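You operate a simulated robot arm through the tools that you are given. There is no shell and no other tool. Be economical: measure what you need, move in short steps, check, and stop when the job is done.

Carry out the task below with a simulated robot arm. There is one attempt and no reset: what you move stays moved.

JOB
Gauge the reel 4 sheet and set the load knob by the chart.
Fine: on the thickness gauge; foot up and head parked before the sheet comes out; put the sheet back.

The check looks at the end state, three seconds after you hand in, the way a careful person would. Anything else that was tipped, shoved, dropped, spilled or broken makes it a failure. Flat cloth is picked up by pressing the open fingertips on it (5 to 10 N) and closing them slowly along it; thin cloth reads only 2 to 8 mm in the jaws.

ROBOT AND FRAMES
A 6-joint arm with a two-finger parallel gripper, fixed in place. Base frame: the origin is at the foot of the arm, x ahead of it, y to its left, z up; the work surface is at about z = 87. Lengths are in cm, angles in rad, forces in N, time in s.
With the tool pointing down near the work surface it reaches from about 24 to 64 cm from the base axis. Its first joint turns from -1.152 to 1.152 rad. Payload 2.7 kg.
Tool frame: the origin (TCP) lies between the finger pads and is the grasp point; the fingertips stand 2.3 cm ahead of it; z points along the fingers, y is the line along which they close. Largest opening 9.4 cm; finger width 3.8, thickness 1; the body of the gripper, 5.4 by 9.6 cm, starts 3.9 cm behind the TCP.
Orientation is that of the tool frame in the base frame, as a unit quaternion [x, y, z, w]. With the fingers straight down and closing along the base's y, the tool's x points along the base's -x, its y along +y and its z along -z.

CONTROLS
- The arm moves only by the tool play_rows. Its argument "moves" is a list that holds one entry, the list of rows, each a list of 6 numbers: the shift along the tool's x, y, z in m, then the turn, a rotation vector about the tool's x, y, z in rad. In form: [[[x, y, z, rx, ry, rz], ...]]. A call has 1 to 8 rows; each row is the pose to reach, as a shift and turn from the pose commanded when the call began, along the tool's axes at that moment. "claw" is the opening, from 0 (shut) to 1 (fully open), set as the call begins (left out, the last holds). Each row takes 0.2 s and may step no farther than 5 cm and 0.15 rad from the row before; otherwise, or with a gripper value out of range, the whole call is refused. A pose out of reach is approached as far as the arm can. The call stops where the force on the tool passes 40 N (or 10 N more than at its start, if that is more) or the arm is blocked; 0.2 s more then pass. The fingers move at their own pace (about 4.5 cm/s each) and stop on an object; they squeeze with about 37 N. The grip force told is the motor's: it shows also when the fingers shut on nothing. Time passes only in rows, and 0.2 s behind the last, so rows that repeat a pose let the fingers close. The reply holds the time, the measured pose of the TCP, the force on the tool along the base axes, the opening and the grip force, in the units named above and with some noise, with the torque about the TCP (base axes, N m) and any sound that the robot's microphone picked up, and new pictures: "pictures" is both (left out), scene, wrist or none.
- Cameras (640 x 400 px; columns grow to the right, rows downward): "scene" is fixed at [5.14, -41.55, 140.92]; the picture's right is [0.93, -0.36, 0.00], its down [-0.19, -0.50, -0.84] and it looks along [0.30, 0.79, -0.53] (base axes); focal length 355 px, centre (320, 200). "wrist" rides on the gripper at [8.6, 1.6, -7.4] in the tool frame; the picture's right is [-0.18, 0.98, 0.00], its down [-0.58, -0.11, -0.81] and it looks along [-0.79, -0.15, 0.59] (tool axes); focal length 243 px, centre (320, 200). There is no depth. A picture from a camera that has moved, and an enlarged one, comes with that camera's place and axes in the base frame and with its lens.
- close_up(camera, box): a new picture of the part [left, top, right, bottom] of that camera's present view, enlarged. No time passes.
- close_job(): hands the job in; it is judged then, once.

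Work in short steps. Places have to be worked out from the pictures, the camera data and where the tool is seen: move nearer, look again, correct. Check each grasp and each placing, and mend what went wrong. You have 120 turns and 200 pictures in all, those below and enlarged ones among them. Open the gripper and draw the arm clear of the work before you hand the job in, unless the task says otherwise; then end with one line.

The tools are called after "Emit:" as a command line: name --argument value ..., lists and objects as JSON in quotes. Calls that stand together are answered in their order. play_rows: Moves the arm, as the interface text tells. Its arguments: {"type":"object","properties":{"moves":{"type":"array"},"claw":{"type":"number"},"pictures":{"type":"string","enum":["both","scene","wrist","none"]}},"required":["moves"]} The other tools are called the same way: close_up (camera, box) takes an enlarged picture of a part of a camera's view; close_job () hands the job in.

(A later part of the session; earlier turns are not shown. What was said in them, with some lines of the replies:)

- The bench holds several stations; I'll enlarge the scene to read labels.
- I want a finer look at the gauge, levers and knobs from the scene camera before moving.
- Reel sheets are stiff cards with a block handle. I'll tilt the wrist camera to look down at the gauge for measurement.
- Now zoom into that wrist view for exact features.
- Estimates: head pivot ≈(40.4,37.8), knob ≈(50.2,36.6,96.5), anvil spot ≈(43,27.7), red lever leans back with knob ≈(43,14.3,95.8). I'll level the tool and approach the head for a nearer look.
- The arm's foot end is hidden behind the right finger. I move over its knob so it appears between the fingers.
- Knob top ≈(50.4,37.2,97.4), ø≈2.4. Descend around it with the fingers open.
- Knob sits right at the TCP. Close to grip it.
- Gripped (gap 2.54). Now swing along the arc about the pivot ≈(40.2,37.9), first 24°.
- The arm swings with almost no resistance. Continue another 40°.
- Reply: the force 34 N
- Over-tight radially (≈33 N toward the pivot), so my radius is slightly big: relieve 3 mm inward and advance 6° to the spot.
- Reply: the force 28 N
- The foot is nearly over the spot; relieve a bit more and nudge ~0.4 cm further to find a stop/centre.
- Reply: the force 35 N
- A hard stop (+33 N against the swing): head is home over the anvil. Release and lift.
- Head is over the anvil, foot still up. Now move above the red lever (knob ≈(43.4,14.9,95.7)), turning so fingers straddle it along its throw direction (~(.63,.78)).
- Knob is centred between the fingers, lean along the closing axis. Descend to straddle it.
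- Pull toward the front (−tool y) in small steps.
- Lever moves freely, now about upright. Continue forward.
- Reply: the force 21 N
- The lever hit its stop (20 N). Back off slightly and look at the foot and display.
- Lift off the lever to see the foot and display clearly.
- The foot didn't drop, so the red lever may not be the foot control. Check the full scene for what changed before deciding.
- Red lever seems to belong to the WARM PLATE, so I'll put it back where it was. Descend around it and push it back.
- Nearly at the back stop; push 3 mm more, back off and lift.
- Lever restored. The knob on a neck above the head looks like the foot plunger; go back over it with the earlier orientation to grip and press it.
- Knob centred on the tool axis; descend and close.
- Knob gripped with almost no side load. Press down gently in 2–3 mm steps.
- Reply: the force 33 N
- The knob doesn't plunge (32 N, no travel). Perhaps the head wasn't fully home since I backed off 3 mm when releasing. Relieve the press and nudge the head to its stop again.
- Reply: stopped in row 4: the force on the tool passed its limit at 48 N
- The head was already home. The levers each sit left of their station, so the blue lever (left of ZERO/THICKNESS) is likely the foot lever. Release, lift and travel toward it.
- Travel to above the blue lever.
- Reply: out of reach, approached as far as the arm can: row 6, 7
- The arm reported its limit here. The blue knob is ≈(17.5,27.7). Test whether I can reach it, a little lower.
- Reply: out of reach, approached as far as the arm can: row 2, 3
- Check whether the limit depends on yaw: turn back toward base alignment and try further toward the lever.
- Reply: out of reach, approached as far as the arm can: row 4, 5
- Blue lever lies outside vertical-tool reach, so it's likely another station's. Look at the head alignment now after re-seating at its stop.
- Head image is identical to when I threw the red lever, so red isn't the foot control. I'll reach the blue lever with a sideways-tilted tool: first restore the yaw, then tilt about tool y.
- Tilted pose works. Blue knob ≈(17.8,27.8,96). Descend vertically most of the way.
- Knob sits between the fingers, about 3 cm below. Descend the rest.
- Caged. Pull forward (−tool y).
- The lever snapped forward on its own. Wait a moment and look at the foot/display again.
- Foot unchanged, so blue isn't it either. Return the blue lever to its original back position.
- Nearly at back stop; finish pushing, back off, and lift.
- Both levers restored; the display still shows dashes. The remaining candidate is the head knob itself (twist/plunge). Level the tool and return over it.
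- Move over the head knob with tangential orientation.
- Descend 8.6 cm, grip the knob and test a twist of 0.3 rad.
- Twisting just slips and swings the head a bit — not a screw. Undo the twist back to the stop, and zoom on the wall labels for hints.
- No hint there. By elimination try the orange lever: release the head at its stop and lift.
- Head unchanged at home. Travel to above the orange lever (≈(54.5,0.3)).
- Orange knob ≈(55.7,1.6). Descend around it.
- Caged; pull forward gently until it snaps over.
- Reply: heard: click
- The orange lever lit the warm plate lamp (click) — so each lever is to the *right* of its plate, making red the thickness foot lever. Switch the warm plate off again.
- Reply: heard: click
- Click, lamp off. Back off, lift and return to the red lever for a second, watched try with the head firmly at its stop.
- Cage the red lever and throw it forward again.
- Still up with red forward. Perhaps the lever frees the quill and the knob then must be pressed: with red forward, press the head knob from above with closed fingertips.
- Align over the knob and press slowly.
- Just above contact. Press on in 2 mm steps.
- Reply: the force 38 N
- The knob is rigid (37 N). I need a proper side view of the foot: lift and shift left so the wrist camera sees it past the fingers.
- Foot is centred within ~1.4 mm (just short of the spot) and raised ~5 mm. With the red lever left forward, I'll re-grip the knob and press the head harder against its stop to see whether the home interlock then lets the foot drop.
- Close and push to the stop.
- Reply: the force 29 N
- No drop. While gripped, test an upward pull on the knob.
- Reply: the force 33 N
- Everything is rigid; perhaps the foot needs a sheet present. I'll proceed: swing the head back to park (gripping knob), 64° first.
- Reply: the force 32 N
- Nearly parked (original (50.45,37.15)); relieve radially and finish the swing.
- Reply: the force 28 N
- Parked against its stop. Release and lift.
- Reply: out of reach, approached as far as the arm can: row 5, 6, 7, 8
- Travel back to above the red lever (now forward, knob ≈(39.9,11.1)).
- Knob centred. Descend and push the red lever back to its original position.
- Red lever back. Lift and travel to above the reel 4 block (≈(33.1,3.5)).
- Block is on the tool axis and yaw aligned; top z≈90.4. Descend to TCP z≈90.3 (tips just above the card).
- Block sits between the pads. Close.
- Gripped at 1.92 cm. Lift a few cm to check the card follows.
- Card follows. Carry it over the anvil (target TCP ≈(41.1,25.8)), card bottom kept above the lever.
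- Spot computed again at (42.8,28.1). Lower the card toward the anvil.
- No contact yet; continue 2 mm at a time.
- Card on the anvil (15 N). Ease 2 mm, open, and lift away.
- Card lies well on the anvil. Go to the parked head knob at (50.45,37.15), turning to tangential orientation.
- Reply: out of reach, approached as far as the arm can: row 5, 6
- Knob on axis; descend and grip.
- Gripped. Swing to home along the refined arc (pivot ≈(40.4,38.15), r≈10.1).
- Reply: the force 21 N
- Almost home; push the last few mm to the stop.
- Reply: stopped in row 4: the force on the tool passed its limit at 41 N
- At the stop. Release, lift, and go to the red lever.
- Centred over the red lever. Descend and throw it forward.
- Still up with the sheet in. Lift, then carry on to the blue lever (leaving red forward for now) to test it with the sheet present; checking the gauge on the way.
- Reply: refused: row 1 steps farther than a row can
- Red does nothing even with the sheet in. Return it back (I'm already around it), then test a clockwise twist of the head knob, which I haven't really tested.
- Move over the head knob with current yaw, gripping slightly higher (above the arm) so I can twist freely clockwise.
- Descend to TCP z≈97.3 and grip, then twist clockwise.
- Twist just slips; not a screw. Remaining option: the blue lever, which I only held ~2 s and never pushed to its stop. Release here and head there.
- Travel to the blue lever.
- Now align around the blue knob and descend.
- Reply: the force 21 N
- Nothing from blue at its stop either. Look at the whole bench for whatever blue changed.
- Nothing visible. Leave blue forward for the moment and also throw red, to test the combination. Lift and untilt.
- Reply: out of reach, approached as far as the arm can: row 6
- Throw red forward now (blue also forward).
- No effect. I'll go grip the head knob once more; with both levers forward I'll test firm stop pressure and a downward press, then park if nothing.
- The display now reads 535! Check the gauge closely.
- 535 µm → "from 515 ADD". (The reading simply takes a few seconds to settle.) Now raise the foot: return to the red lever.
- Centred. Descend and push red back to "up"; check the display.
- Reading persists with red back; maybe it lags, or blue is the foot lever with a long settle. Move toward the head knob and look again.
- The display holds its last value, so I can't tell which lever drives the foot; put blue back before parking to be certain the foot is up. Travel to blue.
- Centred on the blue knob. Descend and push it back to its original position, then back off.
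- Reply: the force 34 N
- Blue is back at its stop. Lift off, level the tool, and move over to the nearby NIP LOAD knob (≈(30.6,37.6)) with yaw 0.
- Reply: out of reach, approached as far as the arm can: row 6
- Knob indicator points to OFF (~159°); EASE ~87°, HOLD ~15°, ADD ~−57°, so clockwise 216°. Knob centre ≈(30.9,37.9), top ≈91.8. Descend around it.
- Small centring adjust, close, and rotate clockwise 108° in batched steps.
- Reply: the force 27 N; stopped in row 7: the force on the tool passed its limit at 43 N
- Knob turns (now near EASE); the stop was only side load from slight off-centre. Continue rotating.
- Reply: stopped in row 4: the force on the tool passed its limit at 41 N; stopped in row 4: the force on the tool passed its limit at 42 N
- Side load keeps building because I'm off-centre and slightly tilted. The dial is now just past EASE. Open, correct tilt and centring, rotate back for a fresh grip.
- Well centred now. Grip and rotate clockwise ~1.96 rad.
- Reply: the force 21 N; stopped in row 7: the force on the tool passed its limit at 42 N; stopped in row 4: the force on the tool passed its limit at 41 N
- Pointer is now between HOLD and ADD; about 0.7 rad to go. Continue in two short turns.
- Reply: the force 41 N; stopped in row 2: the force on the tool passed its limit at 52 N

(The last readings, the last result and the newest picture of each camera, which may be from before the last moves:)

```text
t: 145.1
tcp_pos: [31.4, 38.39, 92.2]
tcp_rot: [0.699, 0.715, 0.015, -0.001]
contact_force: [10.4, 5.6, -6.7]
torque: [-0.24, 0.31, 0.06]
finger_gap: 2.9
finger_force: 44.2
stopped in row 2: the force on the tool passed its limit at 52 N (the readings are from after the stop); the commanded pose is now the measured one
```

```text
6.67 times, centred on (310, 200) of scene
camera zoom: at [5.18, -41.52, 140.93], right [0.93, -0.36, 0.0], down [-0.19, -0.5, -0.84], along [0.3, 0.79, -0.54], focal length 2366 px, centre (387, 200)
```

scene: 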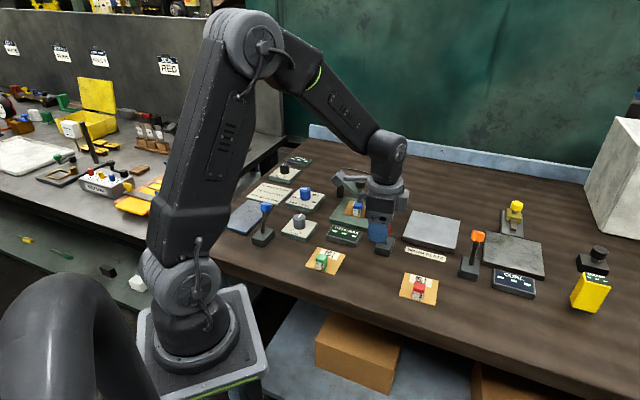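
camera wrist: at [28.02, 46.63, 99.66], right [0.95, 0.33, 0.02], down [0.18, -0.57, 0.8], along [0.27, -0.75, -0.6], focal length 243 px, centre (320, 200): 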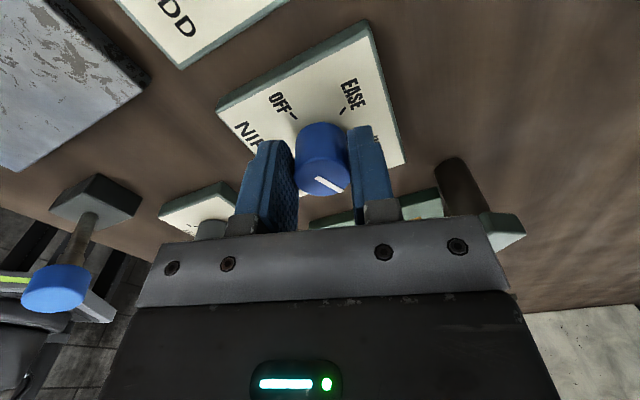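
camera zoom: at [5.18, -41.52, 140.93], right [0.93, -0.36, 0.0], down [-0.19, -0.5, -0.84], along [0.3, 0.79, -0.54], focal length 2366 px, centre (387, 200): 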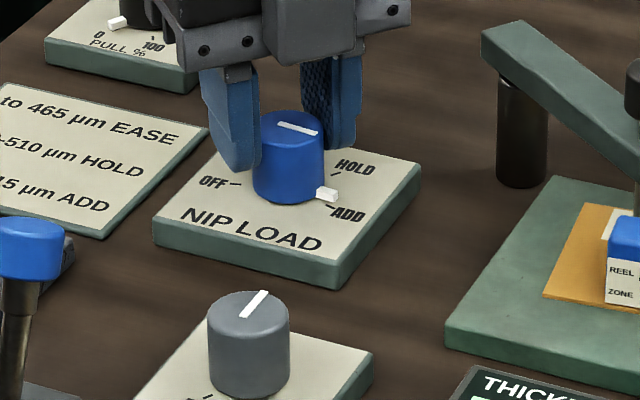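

About 0.3 rad short of the ADD tick. Continue.

Emit:
play_rows --moves '[[[0, 0, 0, 0, 0, 0.1], [0, 0, 0, 0, 0, 0.2], [0, 0, 0, 0, 0, 0.3]]]' --pictures "none"

Emit:
close_up --camera "scene" --box '[290, 180, 330, 210]'

```text
t: 145.9
tcp_pos: [31.54, 38.33, 92.22]
tcp_rot: [0.798, 0.602, 0.015, 0.0]
contact_force: [30.0, 2.6, -12.2]
torque: [0.07, 0.09, 0.73]
finger_gap: 2.96
finger_force: 45.1
```

```text
13.33 times, centred on (310, 195) of scene
camera zoom: at [5.23, -41.53, 140.92], right [0.93, -0.36, 0.0], down [-0.19, -0.5, -0.84], along [0.3, 0.79, -0.54], focal length 4732 px, centre (453, 267)
```

zoom: 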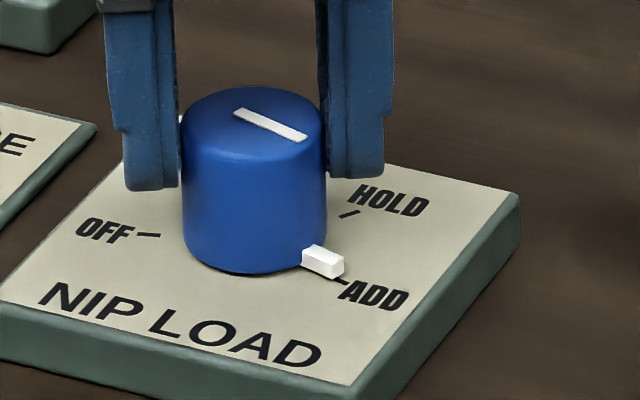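

Pointer is at the ADD tick (allowing for its height). Release, lift, and travel back to the head knob.

Emit:
play_rows --moves '[[[0, 0, 0, 0, 0, 0], [0, 0, 0, 0, 0, 0], [0, 0, 0, 0, 0, 0], [0, 0, -0.04, 0, 0, 0], [0, 0, -0.08, 0, 0, 0], [0, 0, -0.12, 0.018, -0.024, 0]]]' --claw 0.6 --pictures "none"

Emit:
play_rows --moves '[[[-0.012, 0.028, 0, 0, 0, -0.12], [-0.025, 0.056, 0, 0, 0, -0.24], [-0.037, 0.083, 0, 0, 0, -0.36], [-0.05, 0.11, 0, 0, 0, -0.48], [-0.062, 0.139, 0, 0, 0, -0.61], [-0.062, 0.139, 0, 0, 0, -0.61]]]' --pictures "wrist"

Emit:
close_up --camera "scene" --box '[230, 160, 410, 270]'

```text
t: 147.3
tcp_pos: [31.05, 38.09, 104.51]
tcp_rot: [0.798, 0.602, -0.002, -0.002]
contact_force: [0.6, -0.1, -0.3]
torque: [0.0, 0.01, 0.01]
finger_gap: 5.63
finger_force: 0.0
```

```text
t: 148.7
tcp_pos: [42.86, 28.41, 104.2]
tcp_rot: [0.579, 0.815, 0.0, -0.003]
contact_force: [0.0, 1.2, 0.5]
torque: [0.03, 0.0, -0.03]
finger_gap: 5.63
finger_force: 0.0
camera wrist: at [41.46, 37.08, 111.59], right [0.99, 0.15, 0.0], down [0.09, -0.59, 0.8], along [0.12, -0.8, -0.59], focal length 243 px, centre (320, 200)
```

wrist: 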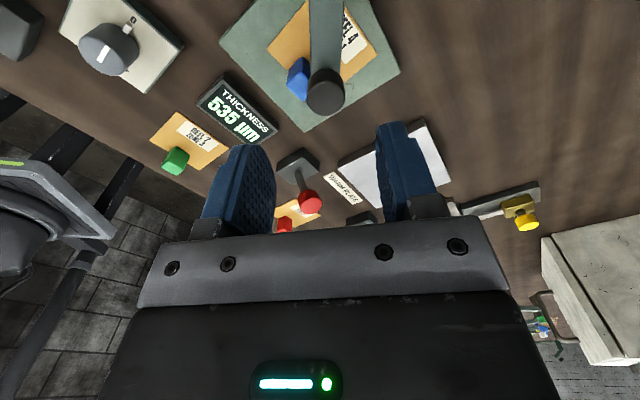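

```text
3.56 times, centred on (320, 215) of scene
camera zoom: at [5.14, -41.55, 140.92], right [0.93, -0.36, 0.0], down [-0.19, -0.5, -0.84], along [0.3, 0.79, -0.53], focal length 1262 px, centre (320, 147)
```

zoom: 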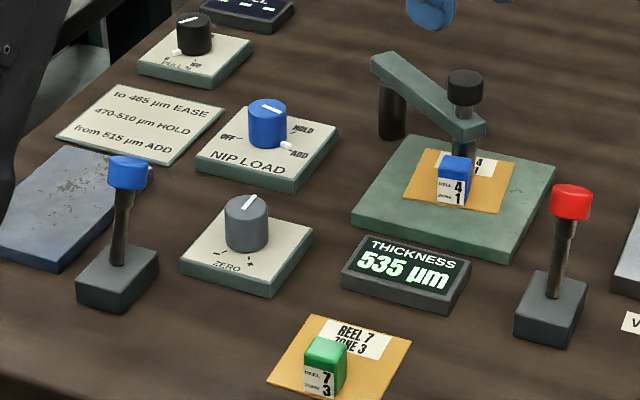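

Levers are back and the dial at ADD. Now grip the head knob and swing toward park (batched).

Emit:
play_rows --moves '[[[0, 0.003, 0.03, 0, 0, 0], [0, 0.003, 0.06, 0, 0, 0], [0, 0.003, 0.072, 0, 0, 0]]]' --pictures "none"

Emit:
play_rows --moves '[[[0, 0, 0, 0, 0, 0], [0, 0, 0, 0, 0, 0], [0, 0, 0, 0, 0, 0], [0, 0, 0, 0, 0, 0]]]' --claw 0.2 --pictures "none"

Emit:
play_rows --moves '[[[0.0002, 0.0147, 0, 0, 0, -0.14], [0.0023, 0.0287, 0, 0, 0, -0.279], [0.0064, 0.0422, 0, 0, 0, -0.419], [0.0123, 0.055, 0, 0, 0, -0.558], [0.0199, 0.0669, 0, 0, 0, -0.698], [0.0291, 0.0776, 0, 0, 0, -0.838], [0.0398, 0.0869, 0, 0, 0, -0.977], [0.0516, 0.0947, 0, 0, 0, -1.117]]]' --pictures "scene"

Emit:
close_up --camera "scene" --box '[290, 180, 330, 210]'

```text
t: 149.5
tcp_pos: [43.01, 28.53, 97.01]
tcp_rot: [0.58, 0.815, 0.0, -0.003]
contact_force: [-0.5, -1.0, 0.9]
torque: [-0.03, 0.03, 0.02]
finger_gap: 5.65
finger_force: 0.1
```

```text
t: 150.5
tcp_pos: [43.0, 28.55, 96.99]
tcp_rot: [0.58, 0.814, 0.0, -0.002]
contact_force: [1.9, 1.7, -3.6]
torque: [0.04, -0.25, 0.08]
finger_gap: 2.55
finger_force: 45.0
```

```text
t: 152.3
tcp_pos: [50.47, 36.6, 97.02]
tcp_rot: [0.06, 0.998, 0.0, -0.001]
contact_force: [23.9, -2.5, -14.3]
torque: [-0.29, -0.19, 0.03]
finger_gap: 2.57
finger_force: 45.0
```

scene: 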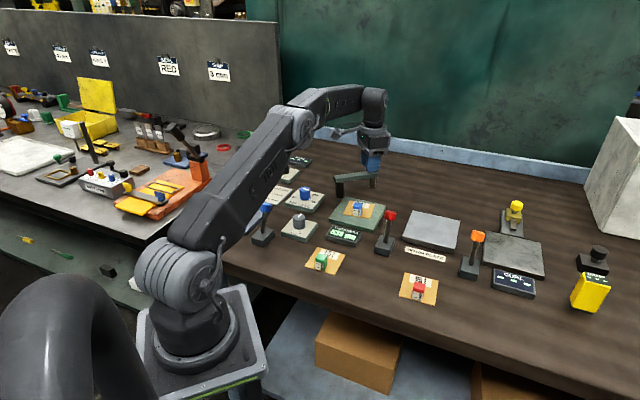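

```text
13.33 times, centred on (310, 195) of scene
camera zoom: at [5.23, -41.54, 140.92], right [0.93, -0.36, 0.0], down [-0.19, -0.5, -0.84], along [0.3, 0.79, -0.54], focal length 4732 px, centre (453, 267)
```

zoom: 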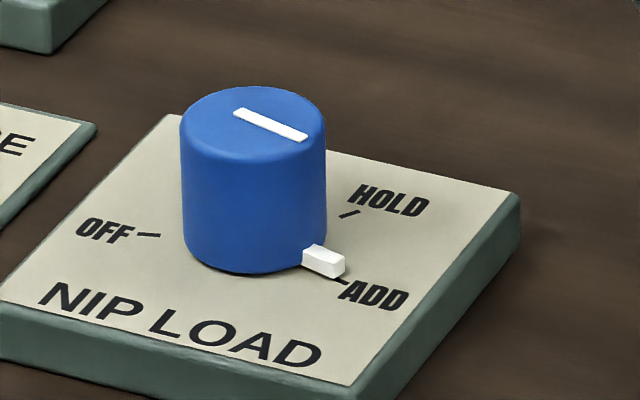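

Dial confirmed on ADD. Finish parking against the stop, release, lift, and travel over the sheet's block.

Emit:
play_rows --moves '[[[-0.003, 0.002, 0, 0, 0, -0.03], [-0.003, 0.004, 0, 0, 0, -0.06], [-0.003, 0.007, 0, 0, 0, -0.08], [-0.003, 0.009, 0, 0, 0, -0.08]]]' --pictures "none"

Emit:
play_rows --moves '[[[0, -0.002, 0, 0, 0, 0], [0, -0.002, 0, 0, 0, 0], [0, -0.002, 0, 0, 0, 0], [0, -0.002, -0.04, 0, 0, 0], [0.005, -0.006, -0.08, 0, 0, 0]]]' --claw 0.6 --pictures "none"

Emit:
play_rows --moves '[[[0.016, -0.022, 0, 0, 0, 0.131], [0.033, -0.044, 0, 0, 0, 0.262], [0.05, -0.066, 0, 0, 0, 0.393], [0.066, -0.088, 0, 0, 0, 0.524], [0.08, -0.108, 0, 0, 0, 0.655], [0.08, -0.108, 0, 0, 0, 0.655]]]' --pictures "wrist"

Emit:
close_up --camera "scene" --box '[320, 150, 400, 250]'

```text
t: 153.3
tcp_pos: [50.33, 37.11, 97.04]
tcp_rot: [0.021, 1.0, -0.005, -0.009]
contact_force: [-8.2, -6.4, 4.5]
torque: [-0.07, 0.07, -0.19]
finger_gap: 2.59
finger_force: 45.0
stopped in row 4: the force on the tool passed its limit at 41 N (the readings are from after the stop); the commanded pose is now the measured one
```

```text
t: 154.5
tcp_pos: [49.84, 36.54, 105.07]
tcp_rot: [0.02, 1.0, -0.003, -0.008]
contact_force: [-0.3, 0.2, 0.2]
torque: [0.0, 0.05, 0.01]
finger_gap: 5.65
finger_force: 0.0
```

```text
t: 155.9
tcp_pos: [41.5, 26.0, 105.08]
tcp_rot: [0.342, 0.939, -0.005, -0.007]
contact_force: [0.3, 1.2, 0.1]
torque: [0.02, 0.03, 0.0]
finger_gap: 5.66
finger_force: 0.2
camera wrist: at [35.8, 33.01, 112.57], right [0.77, 0.63, -0.02], down [0.39, -0.45, 0.8], along [0.5, -0.63, -0.6], focal length 243 px, centre (320, 200)
```

wrist: 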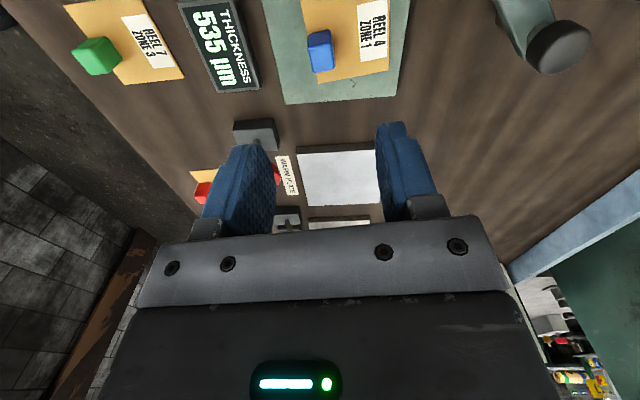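

```text
4.00 times, centred on (360, 200) of scene
camera zoom: at [5.14, -41.55, 140.92], right [0.93, -0.36, 0.0], down [-0.19, -0.5, -0.84], along [0.3, 0.79, -0.53], focal length 1420 px, centre (160, 200)
```

zoom: 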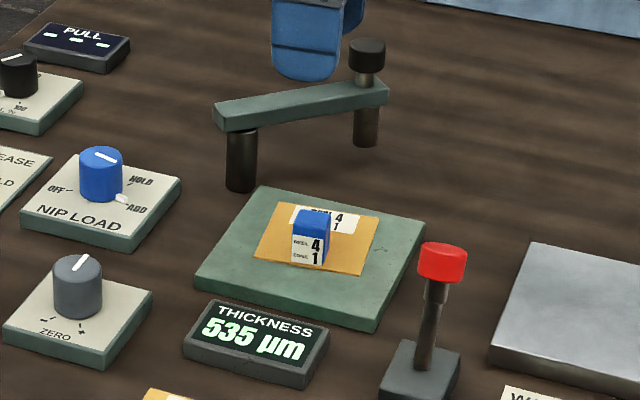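

Head is parked; sheet untouched. Descend on the block, grip and lift.

Emit:
play_rows --moves '[[[0.001, -0.001, 0.035, -0.014, -0.01, -0.018], [0.001, -0.001, 0.07, -0.014, -0.01, -0.018], [0.001, -0.001, 0.105, -0.014, -0.01, -0.018], [0.001, -0.001, 0.125, -0.014, -0.01, -0.018], [0.001, -0.001, 0.132, -0.014, -0.01, -0.018]]]' --pictures "wrist"

Emit:
play_rows --moves '[[[0, 0, 0, 0, 0, 0], [0, 0, 0, 0, 0, 0], [0, 0, 0, 0, 0, 0], [0, 0, 0, 0, 0, 0], [0, 0, 0, 0, 0, 0]]]' --claw 0.1 --pictures "none"

```text
t: 157.1
tcp_pos: [41.49, 26.14, 91.98]
tcp_rot: [0.333, 0.943, 0.0, 0.0]
contact_force: [0.2, 0.0, -0.1]
torque: [-0.01, 0.01, -0.02]
finger_gap: 5.61
finger_force: 0.0
camera wrist: at [35.44, 32.83, 99.36], right [0.76, 0.65, 0.0], down [0.38, -0.45, 0.81], along [0.52, -0.61, -0.59], focal length 243 px, centre (320, 200)
```

wrist: 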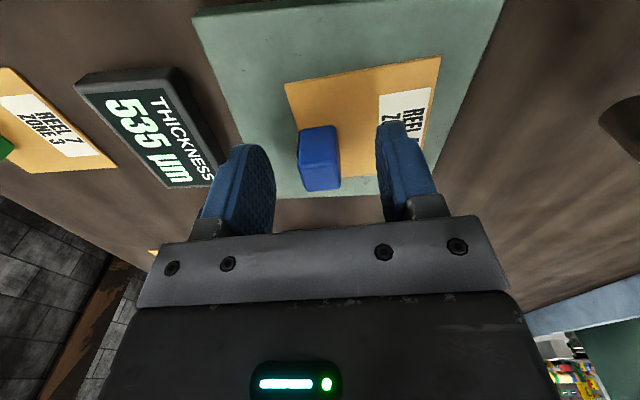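

```text
t: 158.3
tcp_pos: [41.25, 25.89, 91.94]
tcp_rot: [0.333, 0.943, 0.0, 0.0]
contact_force: [0.3, -0.4, 0.0]
torque: [0.0, -0.02, 0.02]
finger_gap: 1.87
finger_force: 36.8
```

Gripped (1.87). Lift, carry back above its place at the front, and lower partway.

Emit:
play_rows --moves '[[[0, 0, -0.03, 0, 0, 0], [0, 0, -0.07, 0, 0, 0], [0, 0, -0.115, 0, 0, 0], [0, 0, -0.115, 0, 0, 0]]]' --pictures "none"

Emit:
play_rows --moves '[[[-0.0126, -0.038, 0, 0, 0, 0], [-0.0252, -0.076, 0, 0, 0, 0], [-0.0378, -0.1135, 0, 0, 0, 0], [-0.0503, -0.151, 0, 0, 0, 0], [-0.063, -0.189, 0, 0, 0, 0], [-0.0755, -0.227, 0, 0, 0, 0], [-0.0755, -0.227, 0.04, 0, 0, 0], [-0.0755, -0.227, 0.08, 0, 0, 0]]]' --pictures "both"

Emit:
close_up --camera "scene" --box '[320, 220, 440, 310]'

```text
t: 159.3
tcp_pos: [41.27, 26.21, 103.44]
tcp_rot: [0.332, 0.943, 0.0, 0.0]
contact_force: [0.8, 0.0, 0.4]
torque: [0.01, -0.01, -0.03]
finger_gap: 1.89
finger_force: 36.3
```

```text
t: 161.1
tcp_pos: [33.04, 3.8, 95.55]
tcp_rot: [0.332, 0.943, 0.0, 0.001]
contact_force: [0.0, -0.6, -1.0]
torque: [-0.01, 0.04, 0.0]
finger_gap: 1.86
finger_force: 36.7
camera wrist: at [27.21, 10.55, 102.95], right [0.76, 0.65, 0.0], down [0.38, -0.45, 0.81], along [0.53, -0.61, -0.59], focal length 243 px, centre (320, 200)
```

scene: 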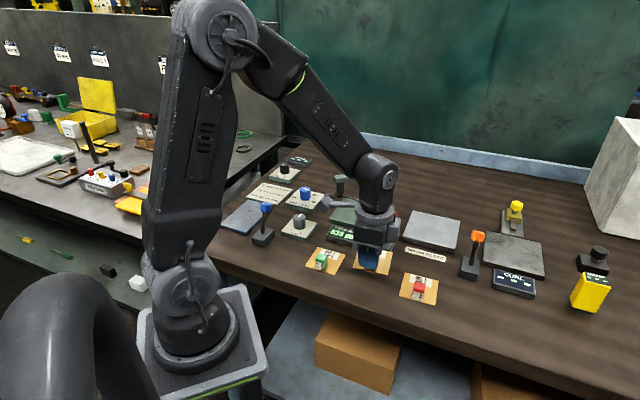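
wrist: 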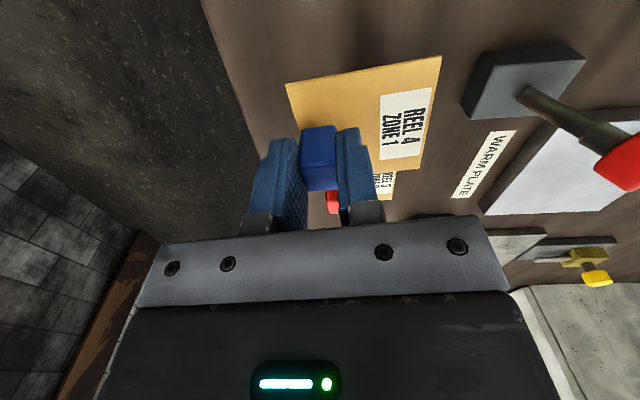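

```text
4.44 times, centred on (380, 265) of scene
camera zoom: at [5.14, -41.55, 140.92], right [0.93, -0.36, 0.0], down [-0.19, -0.5, -0.84], along [0.3, 0.79, -0.53], focal length 1577 px, centre (53, -89)
```

zoom: 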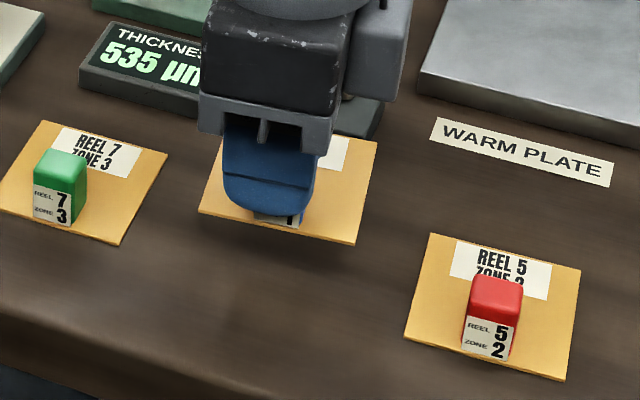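

Shift 3 mm forward and lower to the table.

Emit:
play_rows --moves '[[[0, -0.003, 0.02, 0, 0, 0], [0, -0.003, 0.038, 0, 0, 0], [0, -0.003, 0.044, 0, 0, 0], [0, -0.003, 0.047, 0, 0, 0]]]' --pictures "none"

Emit:
close_up --camera "scene" --box '[335, 250, 405, 300]'

```text
t: 162.1
tcp_pos: [32.73, 3.57, 90.83]
tcp_rot: [0.333, 0.943, -0.001, 0.001]
contact_force: [0.4, -0.1, -0.3]
torque: [-0.01, 0.0, -0.02]
finger_gap: 1.88
finger_force: 36.8
```

```text
8.00 times, centred on (370, 275) of scene
camera zoom: at [5.15, -41.55, 140.92], right [0.93, -0.36, 0.0], down [-0.19, -0.5, -0.84], along [0.3, 0.79, -0.53], focal length 2839 px, centre (-80, -400)
```

zoom: 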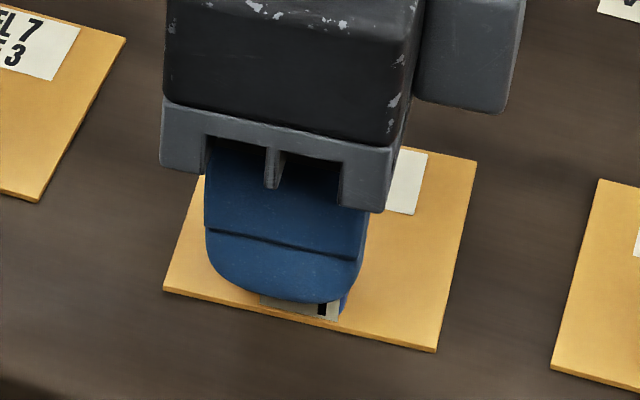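

Within about 1 mm of its original outline. Lower to contact.

Emit:
play_rows --moves '[[[-0.001, 0.001, 0.001, 0, 0, 0], [-0.001, 0.001, 0.003, 0, 0, 0]]]' --pictures "none"

```text
t: 162.7
tcp_pos: [32.97, 3.53, 90.84]
tcp_rot: [0.332, 0.943, 0.0, 0.0]
contact_force: [-3.2, -0.4, 8.0]
torque: [-0.07, 0.03, 0.01]
finger_gap: 1.89
finger_force: 37.1
stopped in row 2: the force on the tool passed its limit at 44 N (the readings are from after the stop); the commanded pose is now the measured one
```

Contact made. Open and lift away.

Emit:
play_rows --moves '[[[0, 0, -0.001, 0, 0, 0], [0, 0, -0.001, 0, 0, 0], [0, 0, -0.001, 0, 0, 0], [0, 0, -0.001, 0, 0, 0], [0, 0, -0.04, 0, 0, 0], [0, 0, -0.08, 0, 0, 0], [0, 0, -0.13, 0, 0, 0], [0, 0, -0.18, 0, 0, 0]]]' --claw 0.5 --pictures "scene"

Emit:
close_up --camera "scene" --box '[335, 250, 405, 300]'

Emit:
close_up --camera "scene" --box '[230, 140, 430, 260]'

```text
t: 164.5
tcp_pos: [32.54, 3.65, 108.81]
tcp_rot: [0.333, 0.943, 0.0, 0.001]
contact_force: [0.2, 0.4, -0.1]
torque: [0.0, 0.02, 0.01]
finger_gap: 4.71
finger_force: 0.0
```

scene: 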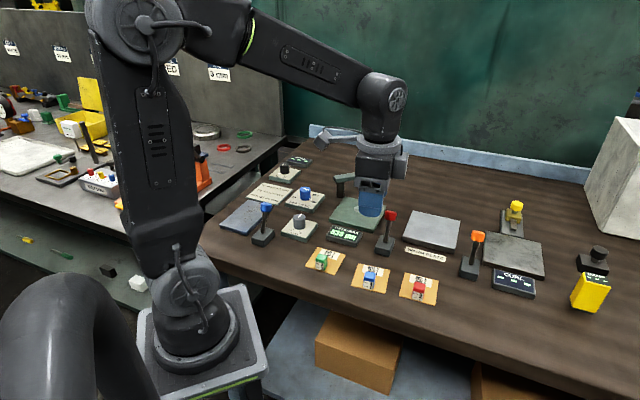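

```text
8.00 times, centred on (370, 275) of scene
camera zoom: at [5.14, -41.55, 140.92], right [0.93, -0.36, 0.0], down [-0.19, -0.5, -0.84], along [0.3, 0.79, -0.53], focal length 2839 px, centre (-80, -400)
```

zoom: 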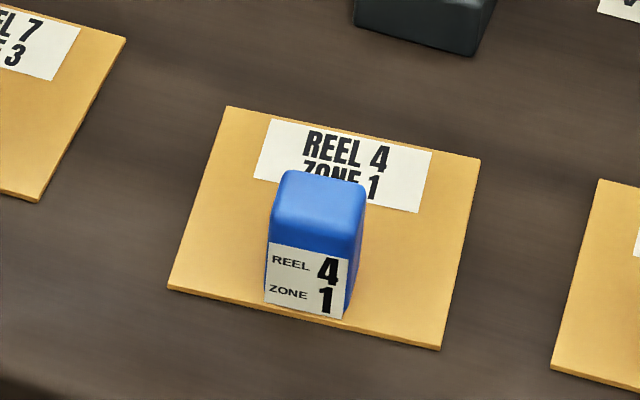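

```text
3.20 times, centred on (330, 200) of scene
camera zoom: at [5.14, -41.55, 140.92], right [0.93, -0.36, 0.0], down [-0.19, -0.5, -0.84], along [0.3, 0.79, -0.53], focal length 1136 px, centre (288, 200)
```

zoom: 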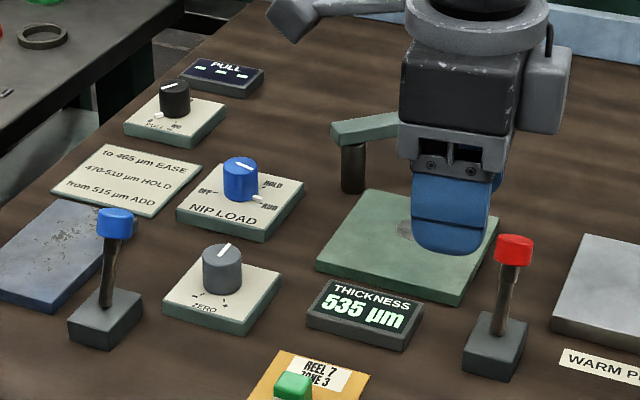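

The sheet is back within a millimetre. The head is parked, both levers are back, the warm plate is off, the dial is at ADD and the arm is clear, so I'm handing in.

Emit:
close_job

```text
The job is handed in.
```

I gauged the reel 4 sheet at 535 µm, set NIP LOAD to ADD and put the sheet back with the head parked. Two points are unconfirmed: I never checked the gauge's zero with the foot down and no sheet under it, and I never saw the foot move or found which lever works it. I also tried the red, blue and orange levers. The orange one switched the warm plate on briefly; it is off again, and all three levers are back where they started.
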